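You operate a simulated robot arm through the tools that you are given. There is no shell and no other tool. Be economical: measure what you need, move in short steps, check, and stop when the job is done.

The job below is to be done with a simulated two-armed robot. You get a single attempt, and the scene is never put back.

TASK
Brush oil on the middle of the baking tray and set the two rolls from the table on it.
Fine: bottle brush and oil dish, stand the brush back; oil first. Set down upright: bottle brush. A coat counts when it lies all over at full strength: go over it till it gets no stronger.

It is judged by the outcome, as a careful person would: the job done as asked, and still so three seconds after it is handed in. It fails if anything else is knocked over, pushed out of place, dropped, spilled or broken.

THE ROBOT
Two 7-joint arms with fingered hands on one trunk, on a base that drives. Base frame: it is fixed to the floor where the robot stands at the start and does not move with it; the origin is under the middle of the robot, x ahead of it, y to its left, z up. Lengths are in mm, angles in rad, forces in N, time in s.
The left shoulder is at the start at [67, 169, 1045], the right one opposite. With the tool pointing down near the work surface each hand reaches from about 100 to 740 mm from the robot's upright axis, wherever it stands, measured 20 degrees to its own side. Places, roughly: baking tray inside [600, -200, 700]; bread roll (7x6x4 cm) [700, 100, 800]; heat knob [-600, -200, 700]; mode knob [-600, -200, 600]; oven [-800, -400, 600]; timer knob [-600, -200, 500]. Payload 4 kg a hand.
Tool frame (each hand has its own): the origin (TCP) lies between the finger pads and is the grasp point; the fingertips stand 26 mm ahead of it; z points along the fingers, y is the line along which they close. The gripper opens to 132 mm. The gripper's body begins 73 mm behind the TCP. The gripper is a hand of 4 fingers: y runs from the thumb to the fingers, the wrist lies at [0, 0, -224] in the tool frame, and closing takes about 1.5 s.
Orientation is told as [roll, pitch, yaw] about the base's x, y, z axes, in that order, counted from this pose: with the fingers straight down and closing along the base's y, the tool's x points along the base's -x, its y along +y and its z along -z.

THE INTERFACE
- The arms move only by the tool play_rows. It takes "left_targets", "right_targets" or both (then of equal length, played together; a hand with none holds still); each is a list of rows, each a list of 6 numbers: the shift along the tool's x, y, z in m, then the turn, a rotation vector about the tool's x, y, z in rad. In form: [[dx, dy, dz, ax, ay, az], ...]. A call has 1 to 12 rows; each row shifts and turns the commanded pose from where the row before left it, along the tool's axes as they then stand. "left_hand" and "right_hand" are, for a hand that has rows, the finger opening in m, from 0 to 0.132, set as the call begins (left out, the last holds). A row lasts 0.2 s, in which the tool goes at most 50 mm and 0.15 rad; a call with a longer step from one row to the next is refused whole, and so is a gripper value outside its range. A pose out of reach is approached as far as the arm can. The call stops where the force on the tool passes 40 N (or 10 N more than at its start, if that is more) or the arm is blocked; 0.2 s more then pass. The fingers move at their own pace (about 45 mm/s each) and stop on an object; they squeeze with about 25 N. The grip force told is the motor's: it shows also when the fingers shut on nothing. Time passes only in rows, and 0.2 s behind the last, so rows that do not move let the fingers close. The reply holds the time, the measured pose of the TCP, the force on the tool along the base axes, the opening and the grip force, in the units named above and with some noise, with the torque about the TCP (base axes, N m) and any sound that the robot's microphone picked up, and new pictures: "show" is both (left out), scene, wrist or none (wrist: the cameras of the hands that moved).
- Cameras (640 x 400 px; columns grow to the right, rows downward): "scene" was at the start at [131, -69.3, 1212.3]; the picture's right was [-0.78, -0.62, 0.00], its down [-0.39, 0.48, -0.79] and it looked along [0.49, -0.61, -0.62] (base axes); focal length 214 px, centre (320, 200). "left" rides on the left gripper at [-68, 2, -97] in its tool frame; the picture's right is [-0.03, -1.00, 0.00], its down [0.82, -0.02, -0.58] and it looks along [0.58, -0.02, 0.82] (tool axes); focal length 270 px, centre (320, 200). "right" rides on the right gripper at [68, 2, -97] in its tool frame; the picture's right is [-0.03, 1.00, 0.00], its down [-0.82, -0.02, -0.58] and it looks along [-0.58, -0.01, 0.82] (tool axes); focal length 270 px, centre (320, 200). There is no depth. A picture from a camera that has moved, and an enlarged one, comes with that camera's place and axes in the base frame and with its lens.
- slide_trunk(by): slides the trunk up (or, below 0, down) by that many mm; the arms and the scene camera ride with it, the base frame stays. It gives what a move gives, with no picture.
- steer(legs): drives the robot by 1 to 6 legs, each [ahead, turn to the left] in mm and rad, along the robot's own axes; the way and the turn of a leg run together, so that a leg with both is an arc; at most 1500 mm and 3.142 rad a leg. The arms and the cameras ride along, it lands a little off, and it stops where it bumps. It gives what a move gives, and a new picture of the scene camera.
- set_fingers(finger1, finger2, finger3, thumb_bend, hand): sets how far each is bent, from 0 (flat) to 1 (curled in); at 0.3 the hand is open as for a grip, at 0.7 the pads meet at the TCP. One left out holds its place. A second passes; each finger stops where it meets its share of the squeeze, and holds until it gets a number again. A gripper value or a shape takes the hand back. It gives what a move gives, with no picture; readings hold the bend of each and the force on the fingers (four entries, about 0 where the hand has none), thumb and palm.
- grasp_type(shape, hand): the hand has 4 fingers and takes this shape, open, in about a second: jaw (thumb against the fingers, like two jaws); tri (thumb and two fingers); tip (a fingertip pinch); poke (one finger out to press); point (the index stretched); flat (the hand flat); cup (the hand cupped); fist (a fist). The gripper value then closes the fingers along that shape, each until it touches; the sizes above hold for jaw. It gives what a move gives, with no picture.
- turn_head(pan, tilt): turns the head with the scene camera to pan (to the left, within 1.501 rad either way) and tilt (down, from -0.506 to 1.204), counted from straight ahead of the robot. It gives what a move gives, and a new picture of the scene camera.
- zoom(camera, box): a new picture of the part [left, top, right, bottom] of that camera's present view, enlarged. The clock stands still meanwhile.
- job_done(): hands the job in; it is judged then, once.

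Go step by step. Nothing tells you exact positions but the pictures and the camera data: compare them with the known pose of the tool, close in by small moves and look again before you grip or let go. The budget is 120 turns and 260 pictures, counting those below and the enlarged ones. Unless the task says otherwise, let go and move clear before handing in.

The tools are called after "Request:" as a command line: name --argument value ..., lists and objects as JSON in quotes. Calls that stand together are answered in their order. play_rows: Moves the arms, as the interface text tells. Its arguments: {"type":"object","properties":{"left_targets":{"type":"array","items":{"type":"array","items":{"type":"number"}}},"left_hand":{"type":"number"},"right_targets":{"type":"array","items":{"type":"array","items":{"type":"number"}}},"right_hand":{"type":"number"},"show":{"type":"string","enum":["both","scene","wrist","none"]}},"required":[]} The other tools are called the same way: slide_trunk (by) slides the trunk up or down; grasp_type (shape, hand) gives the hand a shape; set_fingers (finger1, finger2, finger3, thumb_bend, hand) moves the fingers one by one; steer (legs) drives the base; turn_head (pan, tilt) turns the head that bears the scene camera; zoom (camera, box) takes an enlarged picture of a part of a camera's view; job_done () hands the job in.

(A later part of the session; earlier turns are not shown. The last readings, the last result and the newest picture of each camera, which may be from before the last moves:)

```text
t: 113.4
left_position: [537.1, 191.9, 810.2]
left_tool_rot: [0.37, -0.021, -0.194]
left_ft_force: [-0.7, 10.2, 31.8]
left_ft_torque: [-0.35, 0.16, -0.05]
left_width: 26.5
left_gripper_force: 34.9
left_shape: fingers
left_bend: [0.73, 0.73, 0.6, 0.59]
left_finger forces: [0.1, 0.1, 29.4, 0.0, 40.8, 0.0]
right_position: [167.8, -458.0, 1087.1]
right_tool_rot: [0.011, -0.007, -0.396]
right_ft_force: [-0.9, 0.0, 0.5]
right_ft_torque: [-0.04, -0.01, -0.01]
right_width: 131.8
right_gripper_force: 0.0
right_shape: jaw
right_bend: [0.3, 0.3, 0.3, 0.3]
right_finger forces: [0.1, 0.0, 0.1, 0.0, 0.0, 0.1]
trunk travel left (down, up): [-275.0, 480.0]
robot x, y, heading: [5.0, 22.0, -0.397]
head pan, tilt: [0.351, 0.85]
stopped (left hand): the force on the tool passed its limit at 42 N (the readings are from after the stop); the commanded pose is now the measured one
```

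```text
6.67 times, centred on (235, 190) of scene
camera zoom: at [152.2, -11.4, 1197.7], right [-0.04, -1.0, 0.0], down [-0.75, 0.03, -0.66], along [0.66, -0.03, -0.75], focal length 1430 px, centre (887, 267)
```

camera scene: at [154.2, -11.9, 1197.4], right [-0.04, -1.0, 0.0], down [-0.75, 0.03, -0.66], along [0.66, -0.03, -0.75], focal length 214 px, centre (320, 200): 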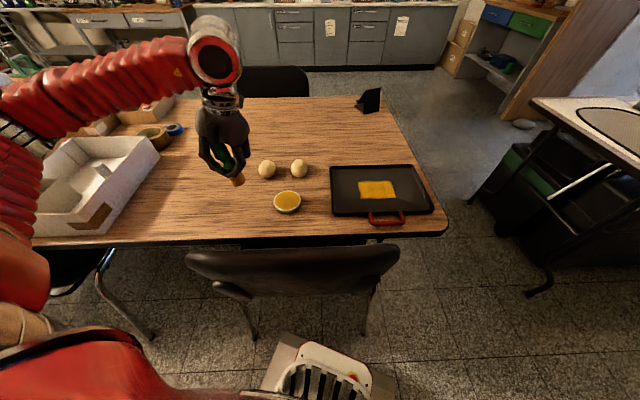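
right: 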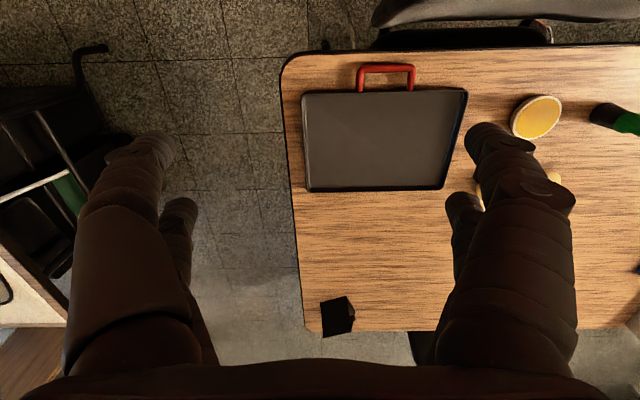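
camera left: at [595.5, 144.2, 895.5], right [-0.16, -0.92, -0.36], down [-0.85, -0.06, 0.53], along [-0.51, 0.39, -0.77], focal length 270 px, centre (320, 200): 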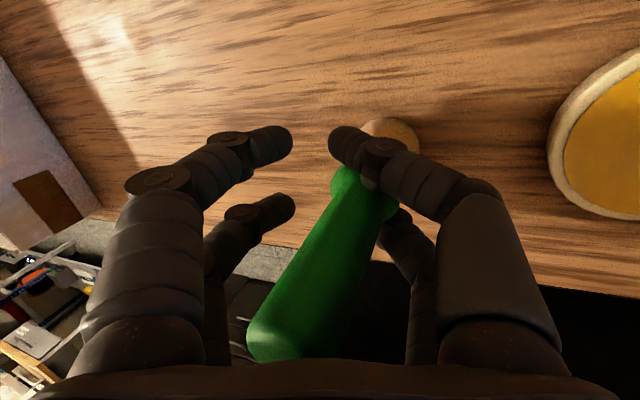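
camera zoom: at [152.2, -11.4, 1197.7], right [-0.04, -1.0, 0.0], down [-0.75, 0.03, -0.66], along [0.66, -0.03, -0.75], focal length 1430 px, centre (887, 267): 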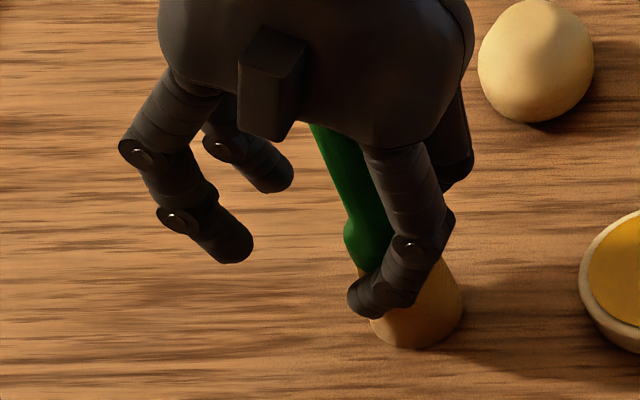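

The opening fingers press down on the cone (32 N). Raise the hand a few mm to relieve.

Request:
play_rows --left_targets '[[0, 0.0007, -0.0018, 0, 0, 0], [0, 0.0007, -0.0018, 0, 0, 0], [0, 0, 0, 0, 0, 0]]' --show "none"

Request:
zoom --camera "scene" --box '[205, 160, 265, 220]'

```text
t: 114.2
left_position: [537.3, 193.8, 812.1]
left_tool_rot: [0.368, -0.016, -0.195]
left_ft_force: [3.0, 6.9, 25.4]
left_ft_torque: [-0.3, 0.04, 0.03]
left_width: 29.7
left_gripper_force: 28.7
left_shape: fingers
left_bend: [0.73, 0.73, 0.59, 0.57]
left_finger forces: [0.1, 0.0, 23.3, 0.0, 34.7, 0.0]
right_position: [168.1, -457.1, 1085.7]
right_tool_rot: [0.01, -0.009, -0.395]
right_ft_force: [0.2, 0.3, -0.3]
right_ft_torque: [0.01, 0.02, -0.03]
right_width: 131.9
right_gripper_force: 0.0
right_shape: jaw
right_bend: [0.3, 0.3, 0.3, 0.3]
right_finger forces: [0.0, 0.0, 0.0, 0.0, 0.1, 0.0]
trunk travel left (down, up): [-275.0, 480.0]
robot x, y, heading: [8.7, 21.3, -0.393]
head pan, tilt: [0.351, 0.85]
```

```text
6.67 times, centred on (235, 190) of scene
camera zoom: at [153.1, -11.3, 1197.5], right [-0.04, -1.0, 0.0], down [-0.75, 0.03, -0.66], along [0.66, -0.03, -0.75], focal length 1430 px, centre (887, 267)
```

zoom: 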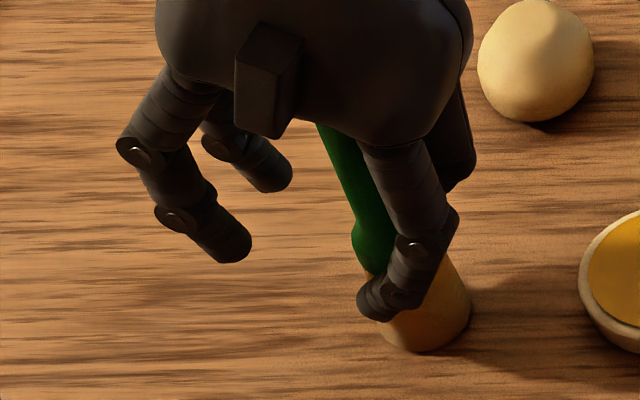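

The brush is pressed flat and the fingers are slowly withdrawing. Continue raising in small steps.

Request:
play_rows --left_targets '[[0, 0.0007, -0.0018, 0, 0, 0], [0, 0.0007, -0.0018, 0, 0, 0], [0, 0.0007, -0.0018, 0, 0, 0], [0, 0, 0, 0, 0, 0]]' --show "none"

Request:
zoom --camera "scene" --box '[205, 160, 265, 220]'

```text
t: 115.2
left_position: [537.1, 190.4, 814.1]
left_tool_rot: [0.366, -0.012, -0.195]
left_ft_force: [-0.1, 0.1, 1.2]
left_ft_torque: [-0.05, -0.02, 0.05]
left_width: 45.1
left_gripper_force: 1.6
left_shape: fingers
left_bend: [0.73, 0.73, 0.3, 0.5]
left_finger forces: [0.0, 0.1, 0.9, 0.0, 1.8, 0.0]
right_position: [169.1, -456.8, 1085.8]
right_tool_rot: [0.011, -0.005, -0.397]
right_ft_force: [-0.6, 0.3, 0.7]
right_ft_torque: [0.02, -0.04, -0.05]
right_width: 132.0
right_gripper_force: 0.0
right_shape: jaw
right_bend: [0.3, 0.3, 0.3, 0.3]
right_finger forces: [0.0, 0.0, 0.0, 0.0, 0.1, 0.0]
trunk travel left (down, up): [-275.0, 480.0]
robot x, y, heading: [7.0, 22.4, -0.392]
head pan, tilt: [0.351, 0.85]
```

```text
6.67 times, centred on (235, 190) of scene
camera zoom: at [154.3, -11.5, 1197.2], right [-0.04, -1.0, 0.0], down [-0.75, 0.03, -0.66], along [0.66, -0.03, -0.75], focal length 1430 px, centre (887, 267)
```

zoom: 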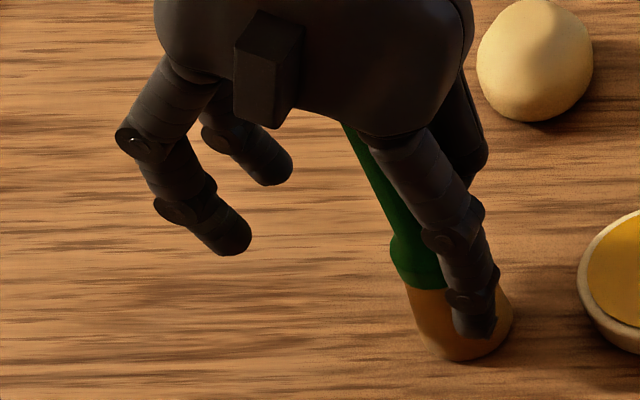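

Fingers are nearly free (≈1–2 N), but the brush seems to lean a little. Look from the wrist.

Request:
zoom --camera "left" --box '[0, 0, 640, 400]'

Request:
turn_head --pan 0.75 --tilt 0.85

Request:
zoom --camera "scene" --box '[270, 110, 390, 230]'

```text
1.00 times, centred on (320, 200) of left (not enlarged: the box is as wide or as high as the picture)
camera zoom: at [596.8, 144.8, 907.0], right [-0.15, -0.92, -0.36], down [-0.85, -0.06, 0.52], along [-0.5, 0.38, -0.78], focal length 270 px, centre (320, 200)
```

zoom: 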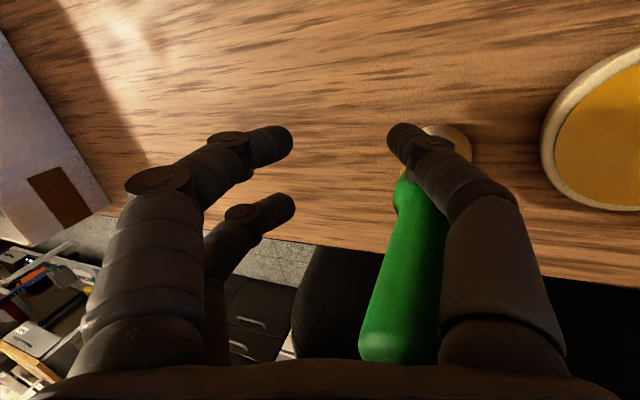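

```text
t: 116.0
left_position: [536.7, 190.3, 816.1]
left_tool_rot: [0.368, -0.011, -0.196]
left_ft_force: [0.0, 0.4, -0.1]
left_ft_torque: [0.0, 0.02, 0.0]
left_width: 45.6
left_gripper_force: 0.9
left_shape: fingers
left_bend: [0.73, 0.73, 0.3, 0.5]
left_finger forces: [0.0, 0.1, 0.9, 0.0, 0.9, 0.0]
right_position: [169.7, -457.2, 1085.2]
right_tool_rot: [0.012, -0.007, -0.397]
right_ft_force: [-0.7, -0.1, 0.3]
right_ft_torque: [0.02, 0.0, 0.03]
right_width: 132.4
right_gripper_force: 0.0
right_shape: jaw
right_bend: [0.3, 0.3, 0.3, 0.3]
right_finger forces: [0.0, 0.1, 0.0, 0.0, 0.0, 0.0]
trunk travel left (down, up): [-275.0, 480.0]
robot x, y, heading: [4.6, 23.2, -0.391]
head pan, tilt: [0.75, 0.85]
camera scene: at [149.9, 18.9, 1197.2], right [0.35, -0.94, 0.0], down [-0.7, -0.26, -0.66], along [0.62, 0.23, -0.75], focal length 214 px, centre (320, 200)
```

scene: 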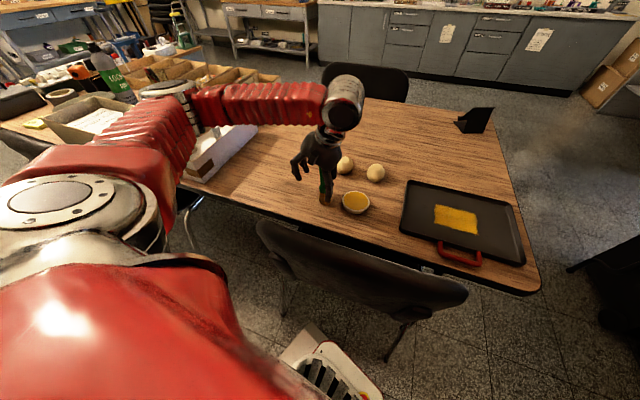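

```text
3.33 times, centred on (330, 170) of scene
camera zoom: at [149.9, 18.9, 1197.2], right [0.35, -0.94, 0.0], down [-0.7, -0.26, -0.66], along [0.62, 0.23, -0.75], focal length 715 px, centre (287, 300)
```

zoom: 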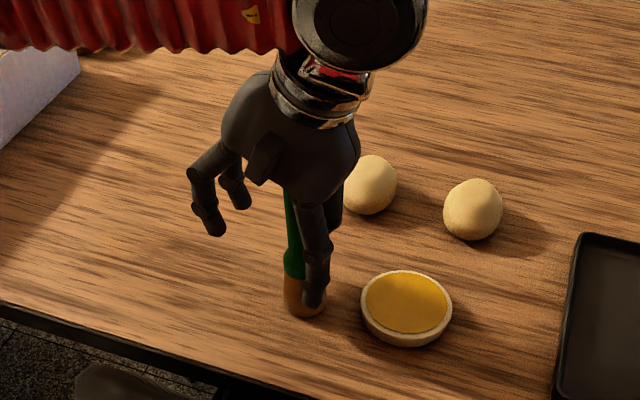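

Nearly upright (≈4° lean, touching lightly). Open the thumb fully, then check.

Request:
set_fingers --hand "left" --thumb_bend 0.3 --finger3 0.3

Request:
zoom --camera "scene" --box '[290, 130, 370, 210]'

Request:
zoom --camera "left" --box '[0, 0, 640, 400]'

```text
t: 117.0
left_position: [538.6, 190.9, 816.3]
left_tool_rot: [0.366, -0.013, -0.195]
left_ft_force: [-0.9, 0.5, 3.6]
left_ft_torque: [-0.06, 0.09, -0.04]
left_width: 75.5
left_gripper_force: 10.0
left_shape: fingers
left_bend: [0.73, 0.73, 0.27, 0.32]
left_finger forces: [0.0, 0.0, 10.4, 0.1, 9.6, 0.0]
right_position: [168.8, -456.8, 1085.7]
right_tool_rot: [0.01, -0.007, -0.396]
right_ft_force: [0.2, -0.4, -0.3]
right_ft_torque: [0.02, 0.0, 0.01]
right_width: 132.1
right_gripper_force: 0.1
right_shape: jaw
right_bend: [0.3, 0.3, 0.3, 0.3]
right_finger forces: [0.0, 0.0, 0.0, 0.0, 0.0, 0.0]
trunk travel left (down, up): [-275.0, 480.0]
robot x, y, heading: [5.8, 20.6, -0.396]
head pan, tilt: [0.75, 0.85]
```

```text
5.00 times, centred on (330, 170) of scene
camera zoom: at [149.5, 19.0, 1197.3], right [0.35, -0.94, 0.0], down [-0.7, -0.26, -0.66], along [0.62, 0.23, -0.75], focal length 1072 px, centre (270, 350)
```

zoom: 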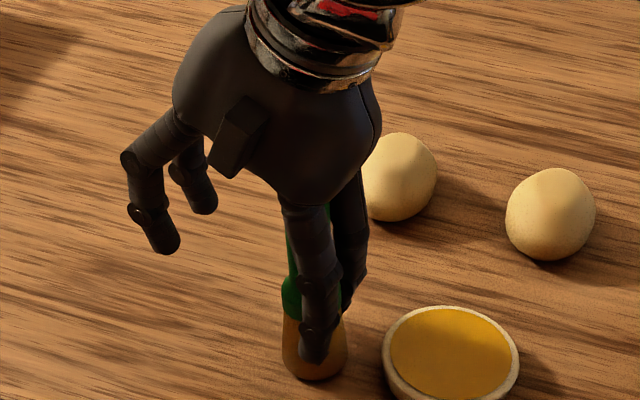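

```text
1.00 times, centred on (320, 200) of left (not enlarged: the box is as wide or as high as the picture)
camera zoom: at [597.1, 145.2, 908.2], right [-0.15, -0.92, -0.36], down [-0.85, -0.06, 0.52], along [-0.5, 0.38, -0.78], focal length 270 px, centre (320, 200)
```

zoom: 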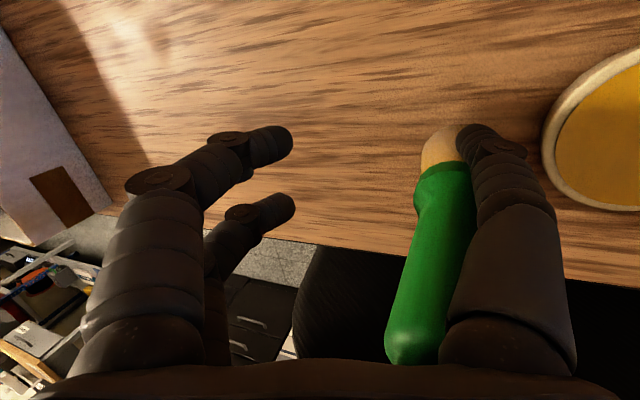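

The finger 3/thumb pair still straddles the brush, which is upright. Flatten these two fingers further so they swing out and up.

Request:
set_fingers --hand "left" --thumb_bend 0.15 --finger3 0.15

Request:
zoom --camera "scene" --box '[290, 130, 370, 210]'

Request:
zoom --camera "left" --box '[0, 0, 640, 400]'

```text
t: 118.0
left_position: [537.4, 191.1, 815.3]
left_tool_rot: [0.368, -0.014, -0.195]
left_ft_force: [-0.5, -0.1, -0.7]
left_ft_torque: [0.01, -0.01, -0.01]
left_width: 95.3
left_gripper_force: 0.1
left_shape: fingers
left_bend: [0.73, 0.73, 0.15, 0.15]
left_finger forces: [0.0, 0.1, 0.2, 0.0, 0.1, 0.1]
right_position: [167.6, -457.3, 1084.8]
right_tool_rot: [0.01, -0.007, -0.394]
right_ft_force: [1.0, 0.3, -0.3]
right_ft_torque: [-0.03, -0.03, 0.01]
right_width: 131.9
right_gripper_force: 0.1
right_shape: jaw
right_bend: [0.3, 0.3, 0.3, 0.3]
right_finger forces: [0.1, 0.0, 0.2, 0.1, 0.0, 0.0]
trunk travel left (down, up): [-275.0, 480.0]
robot x, y, heading: [6.0, 20.3, -0.394]
head pan, tilt: [0.75, 0.85]
```

```text
5.00 times, centred on (330, 170) of scene
camera zoom: at [149.8, 19.0, 1197.3], right [0.35, -0.94, 0.0], down [-0.7, -0.26, -0.66], along [0.62, 0.23, -0.75], focal length 1072 px, centre (270, 350)
```

zoom: 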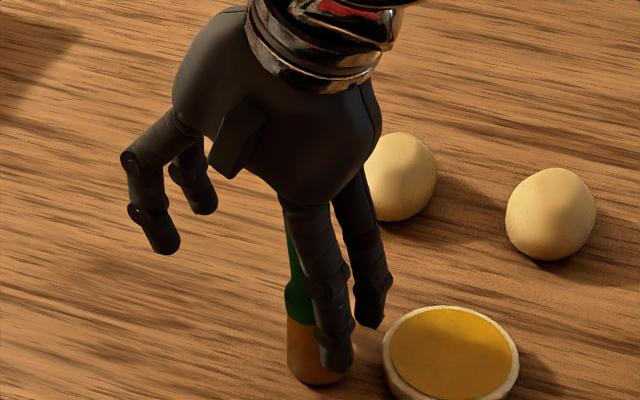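

```text
1.00 times, centred on (320, 200) of left (not enlarged: the box is as wide or as high as the picture)
camera zoom: at [597.3, 145.2, 907.9], right [-0.15, -0.92, -0.36], down [-0.85, -0.06, 0.52], along [-0.5, 0.38, -0.77], focal length 270 px, centre (320, 200)
```

zoom: 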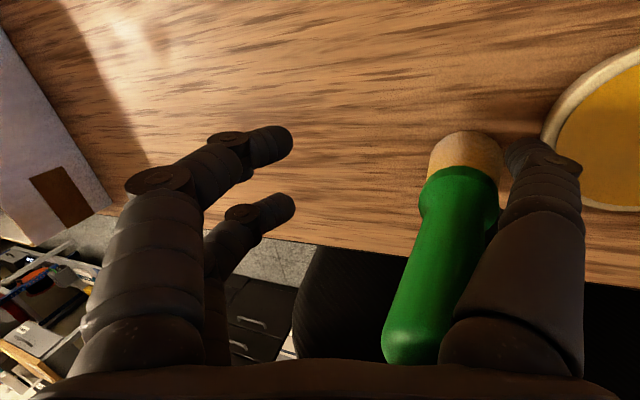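

All contact is gone and the brush stands free. Raise straight up, slowly first.

Request:
play_rows --left_targets '[[0, 0.0036, -0.0093, 0, 0, 0], [0, 0.0036, -0.0093, 0, 0, 0], [0, 0.0072, -0.0187, 0, 0, 0], [0, 0.0108, -0.028, 0, 0, 0], [0, 0.0144, -0.037, 0, 0, 0], [0, 0, 0, 0, 0, 0]]' --show "wrist"

Request:
zoom --camera "scene" --box '[270, 110, 390, 230]'

```text
t: 119.4
left_position: [536.2, 191.0, 926.3]
left_tool_rot: [0.366, -0.011, -0.196]
left_ft_force: [0.3, 0.3, -1.0]
left_ft_torque: [-0.01, 0.02, 0.03]
left_width: 95.0
left_gripper_force: 0.0
left_shape: fingers
left_bend: [0.73, 0.73, 0.15, 0.15]
left_finger forces: [0.1, 0.0, 0.0, 0.1, 0.1, 0.1]
right_position: [168.9, -457.8, 1084.6]
right_tool_rot: [0.009, -0.006, -0.397]
right_ft_force: [-0.3, 0.2, 0.0]
right_ft_torque: [0.01, -0.02, -0.01]
right_width: 131.9
right_gripper_force: 0.0
right_shape: jaw
right_bend: [0.3, 0.3, 0.3, 0.3]
right_finger forces: [0.0, 0.0, 0.1, 0.0, 0.0, 0.0]
trunk travel left (down, up): [-275.0, 480.0]
robot x, y, heading: [5.8, 21.4, -0.391]
head pan, tilt: [0.75, 0.85]
camera left: at [595.9, 145.0, 1018.5], right [-0.15, -0.92, -0.36], down [-0.85, -0.06, 0.52], along [-0.5, 0.38, -0.77], focal length 270 px, centre (320, 200)
```

left: 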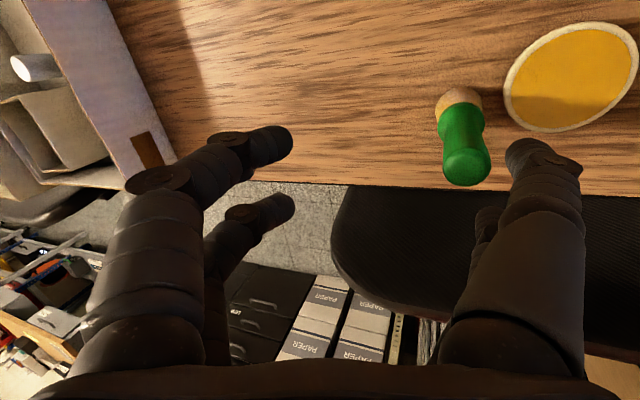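

```text
3.33 times, centred on (330, 170) of scene
camera zoom: at [150.1, 19.0, 1197.2], right [0.35, -0.94, 0.0], down [-0.7, -0.26, -0.66], along [0.62, 0.23, -0.75], focal length 715 px, centre (287, 300)
```

zoom: 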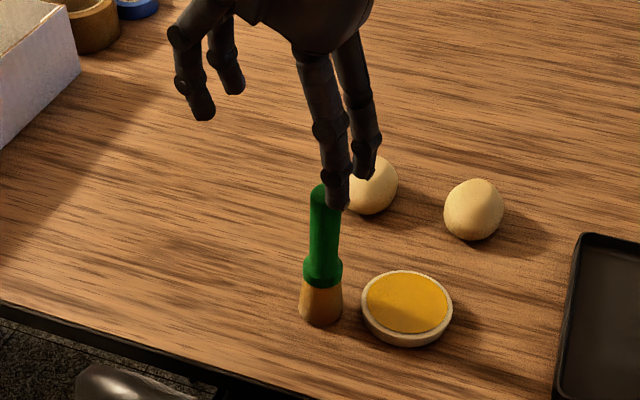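

The brush stands upright but ~60 mm from its place, at about (521,126). I'll level the hand, open it as jaw, and later pinch the handle with just one finger pair to carry it back.

Request:
play_rows --left_targets '[[0, 0, -0.02, 0.122, 0, 0], [0, 0, -0.02, 0.122, 0, 0], [0, 0, 0, 0.122, 0, 0], [0, 0, 0, 0, 0, 0]]' --show "none"

Request:
grasp_type --shape "jaw" --hand "left"

Request:
zoom --camera "left" --box '[0, 0, 640, 400]'

Request:
zoom --camera "scene" --box '[295, 140, 375, 220]'

```text
t: 120.4
left_position: [534.2, 179.3, 963.2]
left_tool_rot: [0.0, -0.014, -0.194]
left_ft_force: [-0.8, 0.0, -0.6]
left_ft_torque: [-0.01, 0.0, 0.01]
left_width: 95.0
left_gripper_force: 0.1
left_shape: fingers
left_bend: [0.73, 0.73, 0.15, 0.15]
left_finger forces: [0.0, 0.0, 0.0, 0.0, 0.0, 0.0]
right_position: [169.5, -457.9, 1085.8]
right_tool_rot: [0.009, -0.007, -0.396]
right_ft_force: [0.4, 0.5, 0.3]
right_ft_torque: [0.03, 0.0, -0.01]
right_width: 132.0
right_gripper_force: 0.0
right_shape: jaw
right_bend: [0.3, 0.3, 0.3, 0.3]
right_finger forces: [0.0, 0.1, 0.0, 0.0, 0.1, 0.0]
trunk travel left (down, up): [-275.0, 480.0]
robot x, y, heading: [4.4, 21.5, -0.397]
head pan, tilt: [0.75, 0.85]
```

```text
t: 121.3
left_position: [533.7, 179.9, 964.5]
left_tool_rot: [0.0, -0.014, -0.196]
left_ft_force: [-0.8, 1.2, 1.0]
left_ft_torque: [-0.02, -0.03, -0.02]
left_width: 104.7
left_gripper_force: 0.1
left_shape: jaw
left_bend: [0.6, 0.6, 0.6, 0.45]
left_finger forces: [0.0, 0.0, 0.0, 0.0, 0.0, 0.1]
right_position: [169.5, -458.1, 1085.9]
right_tool_rot: [0.011, -0.007, -0.398]
right_ft_force: [0.0, -0.5, 0.2]
right_ft_torque: [0.01, 0.03, 0.03]
right_width: 132.0
right_gripper_force: 0.1
right_shape: jaw
right_bend: [0.3, 0.3, 0.3, 0.3]
right_finger forces: [0.0, 0.0, 0.1, 0.1, 0.0, 0.0]
trunk travel left (down, up): [-275.0, 480.0]
robot x, y, heading: [3.8, 23.5, -0.387]
head pan, tilt: [0.75, 0.85]
```

```text
1.00 times, centred on (320, 200) of left (not enlarged: the box is as wide or as high as the picture)
camera zoom: at [599.7, 168.2, 1061.6], right [-0.17, -0.99, 0.0], down [-0.81, 0.14, 0.57], along [-0.56, 0.1, -0.82], focal length 270 px, centre (320, 200)
```

zoom: 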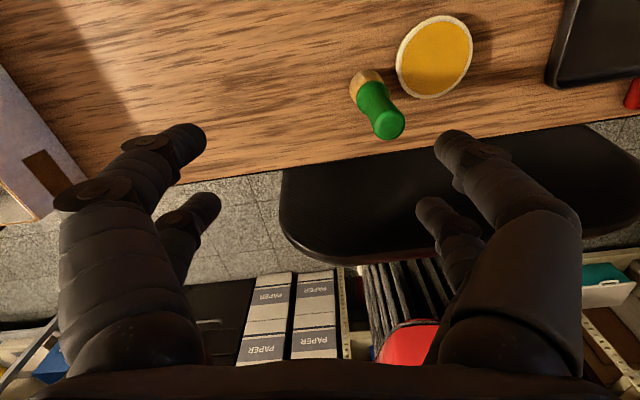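

```text
5.00 times, centred on (335, 180) of scene
camera zoom: at [149.8, 19.1, 1197.3], right [0.35, -0.94, 0.0], down [-0.7, -0.26, -0.66], along [0.62, 0.23, -0.75], focal length 1072 px, centre (245, 300)
```

zoom: 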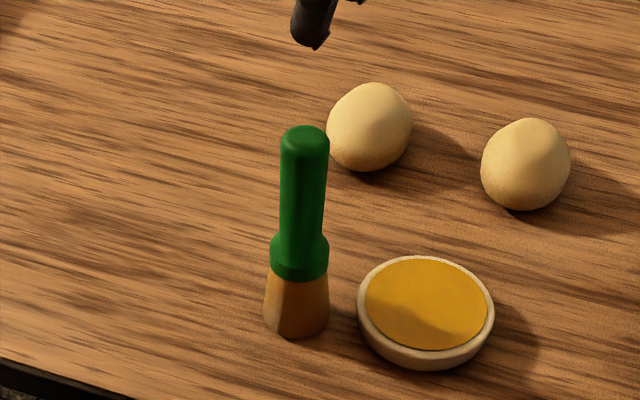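

Brush axis is at about (525,130), fully upright. I'll align the front finger pair (tool x=-20) with the handle and descend to the handle's mid height.

Request:
play_rows --left_targets '[[0.009, -0.025, 0.01, 0, 0, 0], [0.0087, -0.0252, 0.01, 0, 0, 0], [0, 0, 0.02, 0, 0, 0], [0, 0, 0.02, 0, 0, 0], [0, 0, 0, 0, 0, 0]]' --left_hand 0.132 --show "wrist"

```text
t: 122.5
left_position: [507.5, 132.2, 902.5]
left_tool_rot: [0.002, -0.014, -0.196]
left_ft_force: [0.6, -0.6, -0.1]
left_ft_torque: [-0.01, -0.01, 0.02]
left_width: 131.8
left_gripper_force: 0.0
left_shape: jaw
left_bend: [0.3, 0.3, 0.3, 0.3]
left_finger forces: [0.1, 0.0, 0.0, 0.0, 0.1, 0.1]
right_position: [168.8, -457.7, 1085.7]
right_tool_rot: [0.011, -0.006, -0.395]
right_ft_force: [0.9, -0.5, -0.3]
right_ft_torque: [0.01, 0.0, -0.01]
right_width: 132.0
right_gripper_force: 0.0
right_shape: jaw
right_bend: [0.3, 0.3, 0.3, 0.3]
right_finger forces: [0.0, 0.1, 0.0, 0.0, 0.1, 0.0]
trunk travel left (down, up): [-275.0, 480.0]
robot x, y, heading: [6.7, 20.3, -0.396]
head pan, tilt: [0.75, 0.85]
camera left: at [573.1, 121.1, 1001.8], right [-0.17, -0.99, 0.0], down [-0.81, 0.14, 0.57], along [-0.56, 0.1, -0.82], focal length 270 px, centre (320, 200)
```

left: 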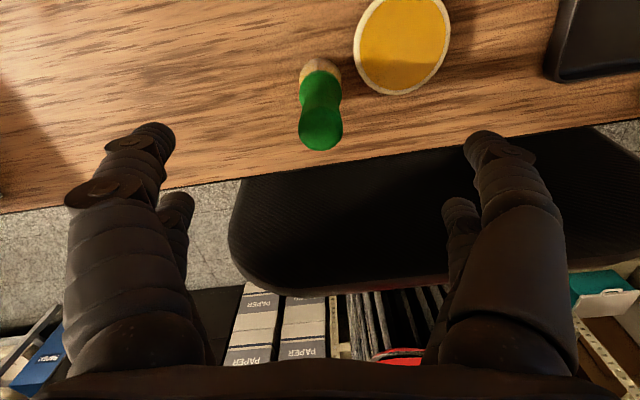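

Request:
play_rows --left_targets '[[0.0015, 0.0005, 0.02, 0, 0, 0], [0, 0, 0.02, 0, 0, 0], [0, 0, 0.015, 0, 0, 0], [0, 0, 0.01, 0, 0, 0], [0, 0, 0, 0, 0, 0]]' --show "wrist"

```text
t: 123.7
left_position: [507.5, 132.5, 836.2]
left_tool_rot: [-0.001, -0.013, -0.196]
left_ft_force: [-0.3, -0.2, 0.5]
left_ft_torque: [0.02, 0.01, -0.04]
left_width: 132.1
left_gripper_force: 0.0
left_shape: jaw
left_bend: [0.3, 0.3, 0.3, 0.3]
left_finger forces: [0.0, 0.0, 0.1, 0.0, 0.0, 0.0]
right_position: [169.0, -458.1, 1085.3]
right_tool_rot: [0.01, -0.006, -0.398]
right_ft_force: [-0.3, 0.1, -0.9]
right_ft_torque: [-0.01, -0.01, -0.05]
right_width: 132.0
right_gripper_force: 0.1
right_shape: jaw
right_bend: [0.3, 0.3, 0.3, 0.3]
right_finger forces: [0.0, 0.0, 0.0, 0.0, 0.0, 0.0]
trunk travel left (down, up): [-275.0, 480.0]
robot x, y, heading: [7.0, 20.6, -0.393]
head pan, tilt: [0.75, 0.85]
camera left: at [573.2, 121.0, 935.0], right [-0.17, -0.99, 0.0], down [-0.81, 0.14, 0.57], along [-0.56, 0.1, -0.82], focal length 270 px, centre (320, 200)
```

left: 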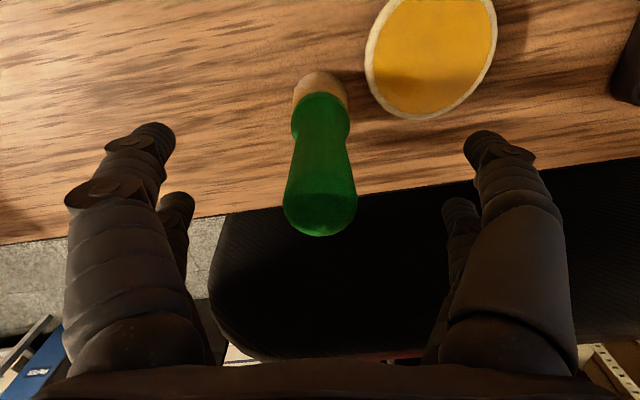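

Aligned with the front pair. Close.

Request:
play_rows --left_targets '[[0, 0, 0, 0, 0, 0], [0, 0, 0, 0, 0, 0], [0, 0, 0, 0, 0, 0], [0, 0, 0, 0, 0, 0], [0, 0, 0, 0, 0, 0], [0, 0, 0, 0, 0, 0], [0, 0, 0, 0, 0, 0], [0, 0, 0, 0, 0, 0], [0, 0, 0, 0, 0, 0]]' --left_hand 0.0 --show "wrist"

Request:
zoom --camera "scene" --box '[295, 140, 375, 220]'

```text
t: 125.7
left_position: [507.9, 132.5, 836.8]
left_tool_rot: [0.0, -0.011, -0.195]
left_ft_force: [0.9, -0.2, 1.1]
left_ft_torque: [0.0, 0.0, 0.03]
left_width: 6.4
left_gripper_force: 24.8
left_shape: jaw
left_bend: [0.72, 0.61, 0.61, 0.7]
left_finger forces: [22.2, 0.0, 0.1, 0.0, 22.0, 0.0]
right_position: [169.8, -457.5, 1086.1]
right_tool_rot: [0.01, -0.005, -0.396]
right_ft_force: [0.2, 0.2, -0.3]
right_ft_torque: [0.0, -0.01, 0.0]
right_width: 132.1
right_gripper_force: 0.1
right_shape: jaw
right_bend: [0.3, 0.3, 0.3, 0.3]
right_finger forces: [0.1, 0.0, 0.0, 0.0, 0.0, 0.1]
trunk travel left (down, up): [-275.0, 480.0]
robot x, y, heading: [5.9, 22.3, -0.395]
head pan, tilt: [0.75, 0.85]
camera left: at [573.2, 121.0, 935.0], right [-0.17, -0.99, 0.0], down [-0.81, 0.14, 0.57], along [-0.56, 0.1, -0.82], focal length 270 px, centre (320, 200)
```

left: 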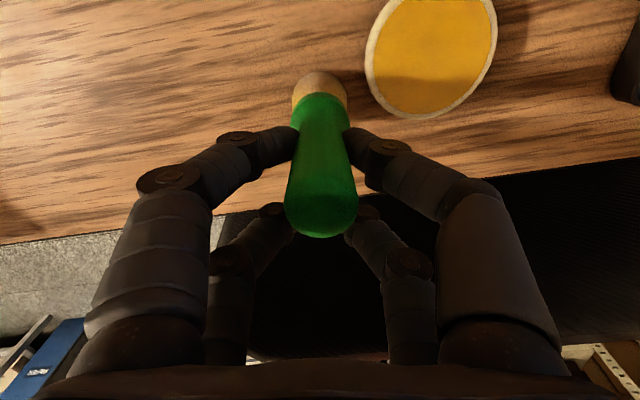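

```text
5.00 times, centred on (335, 180) of scene
camera zoom: at [149.8, 19.0, 1197.3], right [0.35, -0.94, 0.0], down [-0.7, -0.26, -0.66], along [0.62, 0.23, -0.75], focal length 1072 px, centre (245, 300)
```

zoom: 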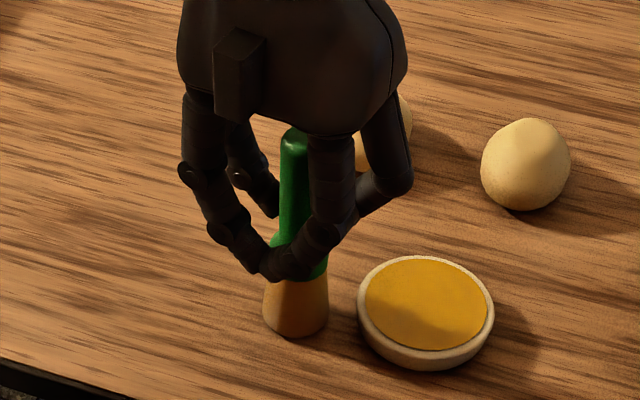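

A perfect pinch (22 N each side). Lift 10 mm, move (+20,+51), and lower to just above the table.

Request:
play_rows --left_targets '[[0, 0, -0.005, 0, 0, 0], [0, 0, -0.005, 0, 0, 0], [-0.0024, 0.0135, 0, 0, 0, 0], [-0.0024, 0.0135, 0, 0, 0, 0], [-0.0024, 0.0135, 0, 0, 0, 0], [-0.0023, 0.0135, 0, 0, 0, 0], [0, 0, 0.004, 0, 0, 0], [0, 0, 0.004, 0, 0, 0], [0, 0, 0.001, 0, 0, 0], [0, 0, 0, 0, 0, 0]]' --show "wrist"

Request:
zoom --camera "scene" --box '[275, 130, 355, 210]'

```text
t: 127.9
left_position: [526.6, 185.9, 837.9]
left_tool_rot: [0.002, -0.014, -0.193]
left_ft_force: [0.1, -0.7, 0.5]
left_ft_torque: [-0.01, 0.01, 0.02]
left_width: 6.2
left_gripper_force: 25.0
left_shape: jaw
left_bend: [0.72, 0.61, 0.61, 0.7]
left_finger forces: [22.1, 0.0, 0.0, 0.0, 22.0, 0.0]
right_position: [169.7, -456.9, 1085.4]
right_tool_rot: [0.011, -0.005, -0.397]
right_ft_force: [-0.1, -0.1, -1.0]
right_ft_torque: [0.0, 0.01, 0.01]
right_width: 132.0
right_gripper_force: 0.0
right_shape: jaw
right_bend: [0.3, 0.3, 0.3, 0.3]
right_finger forces: [0.0, 0.1, 0.1, 0.0, 0.0, 0.1]
trunk travel left (down, up): [-275.0, 480.0]
robot x, y, heading: [8.3, 21.1, -0.39]
head pan, tilt: [0.75, 0.85]
camera left: at [592.4, 174.5, 936.5], right [-0.17, -0.99, 0.0], down [-0.81, 0.14, 0.57], along [-0.56, 0.1, -0.82], focal length 270 px, centre (320, 200)
```

left: 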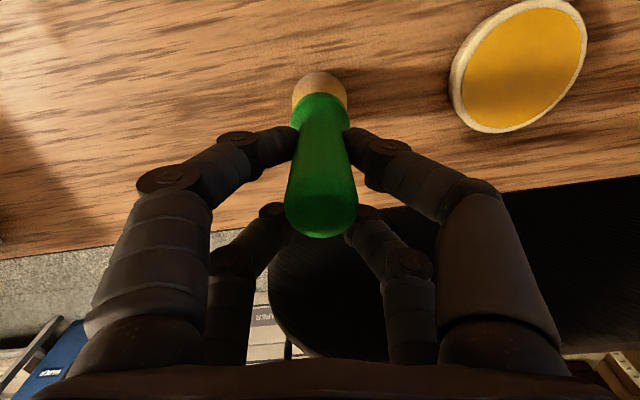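

```text
5.00 times, centred on (315, 170) of scene
camera zoom: at [149.8, 19.1, 1197.3], right [0.35, -0.94, 0.0], down [-0.7, -0.26, -0.66], along [0.62, 0.23, -0.75], focal length 1072 px, centre (345, 350)
```

zoom: 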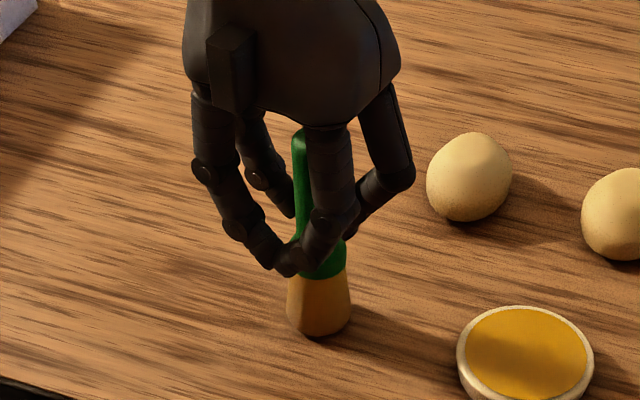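

Good. Before releasing, a last look at the coat from this angle, and lower 1.5 mm to set it down.

Request:
play_rows --left_targets '[[0, 0, 0.0008, 0, 0, 0], [0, 0, 0.0008, 0, 0, 0], [0, 0, 0, 0, 0, 0]]' --show "none"

Request:
zoom --camera "scene" --box '[415, 185, 495, 250]'

```text
t: 128.7
left_position: [526.0, 185.1, 837.4]
left_tool_rot: [0.003, -0.014, -0.196]
left_ft_force: [0.1, 0.1, -0.7]
left_ft_torque: [-0.04, -0.01, 0.01]
left_width: 6.5
left_gripper_force: 25.2
left_shape: jaw
left_bend: [0.72, 0.61, 0.61, 0.7]
left_finger forces: [22.1, 0.0, 0.1, 0.0, 22.1, 0.0]
right_position: [169.8, -457.7, 1086.0]
right_tool_rot: [0.009, -0.007, -0.396]
right_ft_force: [0.4, 0.3, -0.2]
right_ft_torque: [0.07, 0.01, 0.0]
right_width: 132.2
right_gripper_force: 0.1
right_shape: jaw
right_bend: [0.3, 0.3, 0.3, 0.3]
right_finger forces: [0.1, 0.0, 0.0, 0.0, 0.0, 0.0]
trunk travel left (down, up): [-275.0, 480.0]
robot x, y, heading: [4.5, 23.1, -0.391]
head pan, tilt: [0.75, 0.85]
```

```text
6.15 times, centred on (455, 218) of scene
camera zoom: at [149.8, 19.1, 1197.3], right [0.35, -0.94, 0.0], down [-0.7, -0.26, -0.66], along [0.62, 0.23, -0.75], focal length 1320 px, centre (-511, 92)
```

zoom: 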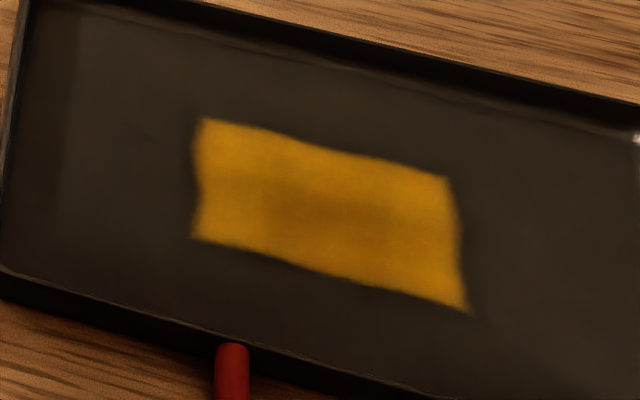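

The coat looks even, maybe slightly browner mid-patch. Since the pinch grip is now solid, I'll do one more dip and pass to confirm it gets no stronger.

Request:
play_rows --left_targets '[[0, 0, -0.02, 0, 0, 0], [0, 0, -0.02, 0, 0, 0], [-0.0065, -0.0297, 0, 0, 0, 0], [-0.0065, -0.0297, 0, 0, 0, 0], [-0.0065, -0.0297, 0, 0, 0, 0], [-0.0065, -0.0297, 0, 0, 0, 0], [0, 0, 0.012, 0, 0, 0], [0, 0, 0.009, 0, 0, 0], [0, 0, 0, 0, 0, 0]]' --show "none"

Request:
zoom --camera "scene" --box '[300, 130, 400, 230]'

```text
t: 130.7
left_position: [526.5, 64.7, 856.1]
left_tool_rot: [0.002, -0.015, -0.195]
left_ft_force: [-0.2, -0.9, -0.1]
left_ft_torque: [-0.01, 0.03, -0.01]
left_width: 6.5
left_gripper_force: 24.9
left_shape: jaw
left_bend: [0.72, 0.61, 0.61, 0.7]
left_finger forces: [22.2, 0.1, 0.0, 0.1, 22.2, 0.1]
right_position: [170.1, -457.0, 1086.3]
right_tool_rot: [0.012, -0.007, -0.396]
right_ft_force: [-0.9, -0.4, -0.3]
right_ft_torque: [0.01, -0.02, 0.0]
right_width: 132.1
right_gripper_force: 0.1
right_shape: jaw
right_bend: [0.3, 0.3, 0.3, 0.3]
right_finger forces: [0.0, 0.0, 0.0, 0.0, 0.0, 0.1]
trunk travel left (down, up): [-275.0, 480.0]
robot x, y, heading: [3.5, 18.5, -0.397]
head pan, tilt: [0.75, 0.85]
```

```text
4.00 times, centred on (350, 180) of scene
camera zoom: at [149.8, 18.9, 1197.3], right [0.35, -0.94, 0.0], down [-0.7, -0.26, -0.66], along [0.62, 0.23, -0.75], focal length 858 px, centre (200, 280)
```

zoom: 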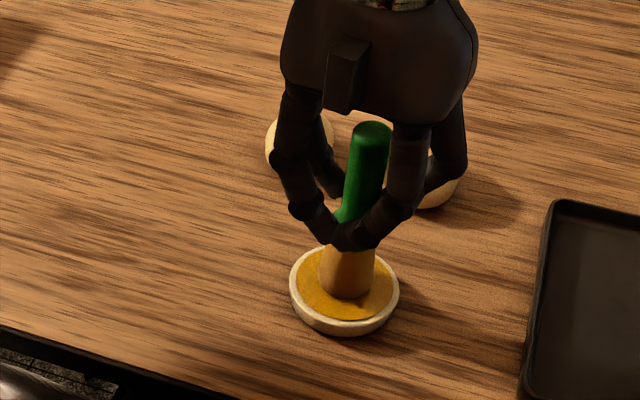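

Well centred over the oil. Lower gently for contact.

Request:
play_rows --left_targets '[[0, 0, 0.002, 0, 0, 0], [0, 0, 0.001, 0, 0, 0], [0, 0, 0.001, 0, 0, 0], [0, 0, 0.001, 0, 0, 0], [0, 0, 0, 0, 0, 0]]' --show "none"

Request:
zoom --camera "scene" --box '[300, 130, 400, 230]'

```text
t: 131.9
left_position: [527.4, 63.7, 853.1]
left_tool_rot: [0.001, -0.016, -0.194]
left_ft_force: [0.0, 1.2, 10.3]
left_ft_torque: [0.01, -0.16, -0.01]
left_width: 7.0
left_gripper_force: 25.0
left_shape: jaw
left_bend: [0.73, 0.61, 0.61, 0.71]
left_finger forces: [26.0, 0.0, 0.1, 0.0, 24.4, 0.0]
right_position: [169.1, -458.2, 1086.9]
right_tool_rot: [0.009, -0.007, -0.396]
right_ft_force: [-0.2, 0.1, 0.4]
right_ft_torque: [0.02, 0.0, -0.02]
right_width: 132.0
right_gripper_force: 0.0
right_shape: jaw
right_bend: [0.3, 0.3, 0.3, 0.3]
right_finger forces: [0.0, 0.0, 0.0, 0.1, 0.0, 0.0]
trunk travel left (down, up): [-275.0, 480.0]
robot x, y, heading: [4.5, 25.0, -0.395]
head pan, tilt: [0.75, 0.85]
```

```text
4.00 times, centred on (350, 180) of scene
camera zoom: at [149.0, 19.2, 1197.5], right [0.35, -0.94, 0.0], down [-0.7, -0.26, -0.66], along [0.62, 0.23, -0.75], focal length 858 px, centre (200, 280)
```

zoom: 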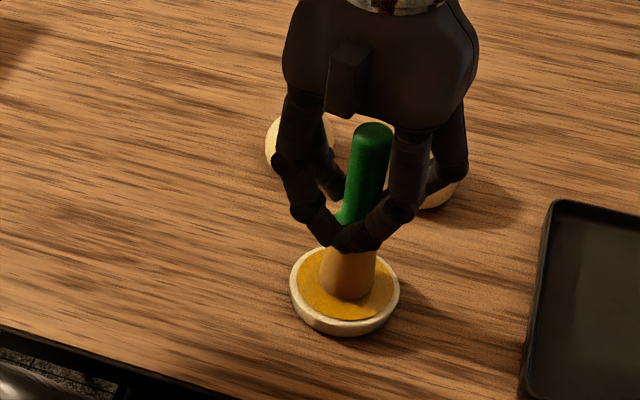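

Dipped. Go to the far-left corner of the patch again, hovering just above.

Request:
play_rows --left_targets '[[0, 0, -0.01, 0, 0, 0], [0, 0, -0.02, 0, 0, 0], [-0.0203, -0.0316, 0, 0, 0, 0], [-0.0203, -0.0316, 0, 0, 0, 0], [-0.0203, -0.0316, 0, 0, 0, 0], [-0.0203, -0.0316, 0, 0, 0, 0], [-0.0203, -0.0316, 0, 0, 0, 0], [-0.0203, -0.0316, 0, 0, 0, 0], [0, 0, 0.025, 0, 0, 0], [0, 0, 0.016, 0, 0, 0], [0, 0, 0.0015, 0, 0, 0], [0, 0, 0, 0, 0, 0]]' --show "none"

Request:
turn_head --pan 0.1 --tilt 0.85

```text
t: 134.5
left_position: [612.2, -146.2, 841.6]
left_tool_rot: [0.001, -0.013, -0.195]
left_ft_force: [0.0, -0.2, -0.8]
left_ft_torque: [0.02, 0.01, 0.03]
left_width: 6.6
left_gripper_force: 24.8
left_shape: jaw
left_bend: [0.73, 0.61, 0.61, 0.7]
left_finger forces: [24.0, 0.0, 0.1, 0.1, 24.0, 0.1]
right_position: [169.3, -457.7, 1085.9]
right_tool_rot: [0.011, -0.009, -0.395]
right_ft_force: [0.5, 0.9, 0.8]
right_ft_torque: [-0.02, 0.0, 0.0]
right_width: 132.1
right_gripper_force: 0.1
right_shape: jaw
right_bend: [0.3, 0.3, 0.3, 0.3]
right_finger forces: [0.1, 0.0, 0.0, 0.0, 0.0, 0.0]
trunk travel left (down, up): [-275.0, 480.0]
robot x, y, heading: [5.7, 17.7, -0.392]
head pan, tilt: [0.75, 0.85]
```

```text
t: 135.6
left_position: [611.8, -145.5, 842.6]
left_tool_rot: [0.001, -0.012, -0.196]
left_ft_force: [0.6, 0.2, -0.6]
left_ft_torque: [0.01, 0.0, 0.01]
left_width: 6.9
left_gripper_force: 24.4
left_shape: jaw
left_bend: [0.73, 0.61, 0.61, 0.7]
left_finger forces: [24.1, 0.0, 0.0, 0.0, 24.0, 0.0]
right_position: [168.8, -457.6, 1085.2]
right_tool_rot: [0.011, -0.007, -0.396]
right_ft_force: [0.9, -0.5, -0.8]
right_ft_torque: [0.02, 0.02, -0.01]
right_width: 132.1
right_gripper_force: 0.1
right_shape: jaw
right_bend: [0.3, 0.3, 0.3, 0.3]
right_finger forces: [0.0, 0.1, 0.0, 0.0, 0.0, 0.0]
trunk travel left (down, up): [-275.0, 480.0]
robot x, y, heading: [5.2, 20.2, -0.393]
head pan, tilt: [0.099, 0.85]
camera scene: at [151.7, -31.0, 1197.2], right [-0.29, -0.96, 0.0], down [-0.72, 0.22, -0.66], along [0.63, -0.19, -0.75], focal length 214 px, centre (320, 200)
```

scene: 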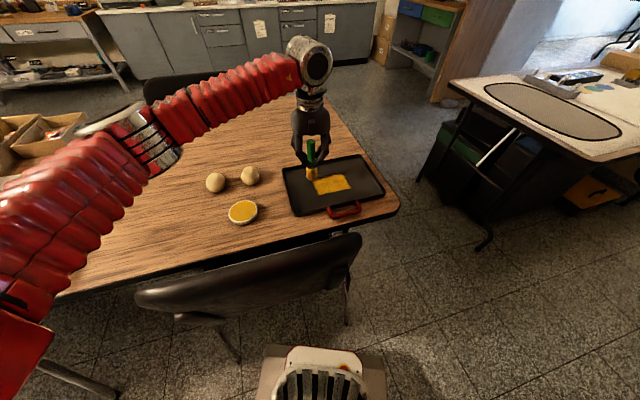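

Request:
play_rows --left_targets '[[0, 0, 0.002, 0, 0, 0], [0, 0, 0.001, 0, 0, 0], [0, 0, 0, 0, 0, 0]]' --show "none"

Request:
zoom --camera "scene" --box '[275, 130, 395, 225]'

```text
t: 136.4
left_position: [612.4, -146.9, 840.8]
left_tool_rot: [0.001, -0.015, -0.196]
left_ft_force: [1.0, -0.6, 8.9]
left_ft_torque: [-0.02, -0.18, -0.01]
left_width: 7.0
left_gripper_force: 25.3
left_shape: jaw
left_bend: [0.73, 0.61, 0.61, 0.71]
left_finger forces: [25.0, 0.0, 0.0, 0.1, 25.0, 0.0]
right_position: [168.5, -456.6, 1087.1]
right_tool_rot: [0.011, -0.007, -0.396]
right_ft_force: [0.4, -0.1, -0.1]
right_ft_torque: [0.05, 0.01, 0.03]
right_width: 132.0
right_gripper_force: 0.0
right_shape: jaw
right_bend: [0.3, 0.3, 0.3, 0.3]
right_finger forces: [0.1, 0.0, 0.1, 0.0, 0.1, 0.0]
trunk travel left (down, up): [-275.0, 480.0]
robot x, y, heading: [6.5, 22.0, -0.392]
head pan, tilt: [0.099, 0.85]
```

```text
4.21 times, centred on (335, 178) of scene
camera zoom: at [150.9, -30.9, 1197.4], right [-0.29, -0.96, 0.0], down [-0.72, 0.22, -0.66], along [0.63, -0.19, -0.75], focal length 903 px, centre (257, 295)
```

zoom: 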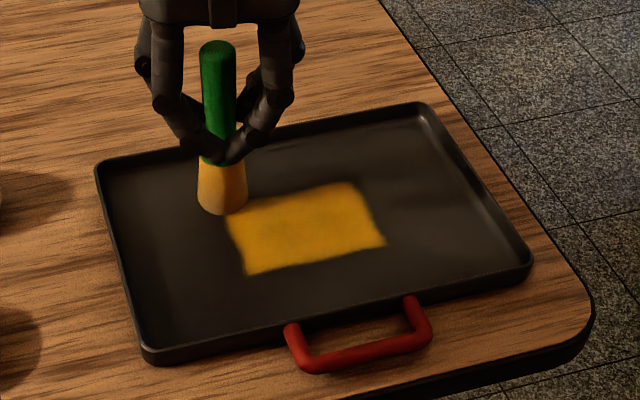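

Contact 9 N, brush upright. Sweep.

Request:
play_rows --left_targets '[[-0.0054, -0.0265, -0.0003, 0, 0, 0], [-0.0054, -0.0265, 0, 0, 0, 0], [-0.0054, -0.0265, 0, 0, 0, 0], [-0.0054, -0.0265, 0, 0, 0, 0], [0.0157, -0.0032, 0, 0, 0, 0], [0.0054, 0.0265, 0, 0, 0, 0], [0.0054, 0.0265, 0, 0, 0, 0], [0.0054, 0.0265, 0, 0, 0, 0], [0.0054, 0.0265, 0, 0, 0, 0]]' --show "none"

Request:
zoom --camera "scene" --box '[275, 130, 395, 225]'

```text
t: 138.4
left_position: [591.2, -146.0, 836.5]
left_tool_rot: [0.0, -0.013, -0.196]
left_ft_force: [-0.4, -3.4, 10.5]
left_ft_torque: [-0.46, -0.27, -0.07]
left_width: 9.0
left_gripper_force: 25.1
left_shape: jaw
left_bend: [0.69, 0.61, 0.61, 0.75]
left_finger forces: [29.6, 0.0, 0.0, 0.1, 36.9, 0.0]
right_position: [169.4, -457.7, 1086.4]
right_tool_rot: [0.011, -0.008, -0.397]
right_ft_force: [0.0, -0.1, 0.0]
right_ft_torque: [-0.02, -0.03, 0.01]
right_width: 132.1
right_gripper_force: 0.1
right_shape: jaw
right_bend: [0.3, 0.3, 0.3, 0.3]
right_finger forces: [0.0, 0.1, 0.0, 0.0, 0.1, 0.0]
trunk travel left (down, up): [-275.0, 480.0]
robot x, y, heading: [3.3, 20.3, -0.396]
head pan, tilt: [0.099, 0.85]
```

```text
4.21 times, centred on (335, 178) of scene
camera zoom: at [150.8, -30.7, 1197.4], right [-0.29, -0.96, 0.0], down [-0.72, 0.22, -0.66], along [0.63, -0.19, -0.75], focal length 903 px, centre (257, 295)
```

zoom: 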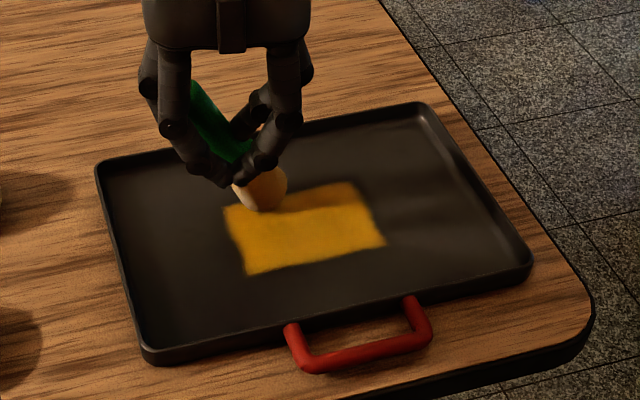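

It tilted in the drag, and the fresh strokes made the coat no stronger – so coating is complete. Lift and see how the brush hangs.

Request:
play_rows --left_targets '[[-0.0024, -0.0117, 0, 0, 0, 0], [-0.0024, -0.0117, -0.002, 0, 0, 0], [0, 0, -0.01, 0, 0, 0], [0, 0, -0.02, 0, 0, 0], [0, 0, -0.02, 0, 0, 0], [0, 0, 0, 0, 0, 0]]' --show "wrist"

Request:
zoom --camera "scene" --box '[275, 110, 395, 205]'

```text
t: 139.8
left_position: [593.5, -169.8, 890.1]
left_tool_rot: [0.002, -0.013, -0.195]
left_ft_force: [-0.3, 0.8, -0.9]
left_ft_torque: [0.0, 0.07, 0.02]
left_width: 6.9
left_gripper_force: 25.4
left_shape: jaw
left_bend: [0.72, 0.61, 0.61, 0.72]
left_finger forces: [22.5, 0.1, 0.0, 0.0, 22.8, 0.0]
right_position: [169.8, -457.5, 1085.6]
right_tool_rot: [0.011, -0.008, -0.395]
right_ft_force: [0.2, 0.0, 0.3]
right_ft_torque: [-0.01, 0.0, 0.0]
right_width: 131.9
right_gripper_force: 0.1
right_shape: jaw
right_bend: [0.3, 0.3, 0.3, 0.3]
right_finger forces: [0.0, 0.0, 0.1, 0.0, 0.0, 0.1]
trunk travel left (down, up): [-275.0, 480.0]
robot x, y, heading: [1.4, 21.7, -0.391]
head pan, tilt: [0.099, 0.85]
camera left: at [659.6, -181.8, 988.4], right [-0.17, -0.99, 0.0], down [-0.81, 0.14, 0.57], along [-0.56, 0.1, -0.82], focal length 270 px, centre (320, 200)
```

left: 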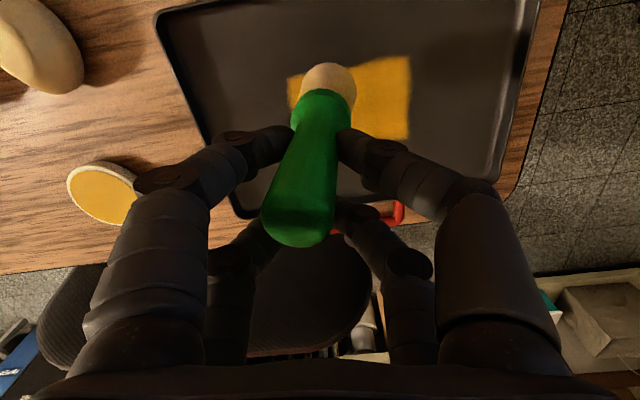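

```text
4.21 times, centred on (335, 158) of scene
camera zoom: at [151.9, -31.1, 1197.2], right [-0.29, -0.96, 0.0], down [-0.72, 0.22, -0.66], along [0.63, -0.19, -0.75], focal length 903 px, centre (257, 379)
```

zoom: 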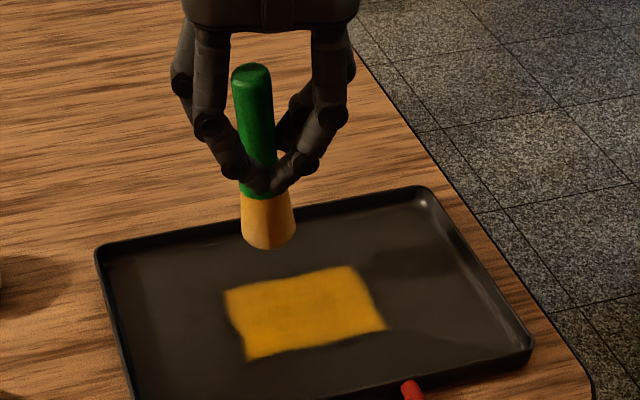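

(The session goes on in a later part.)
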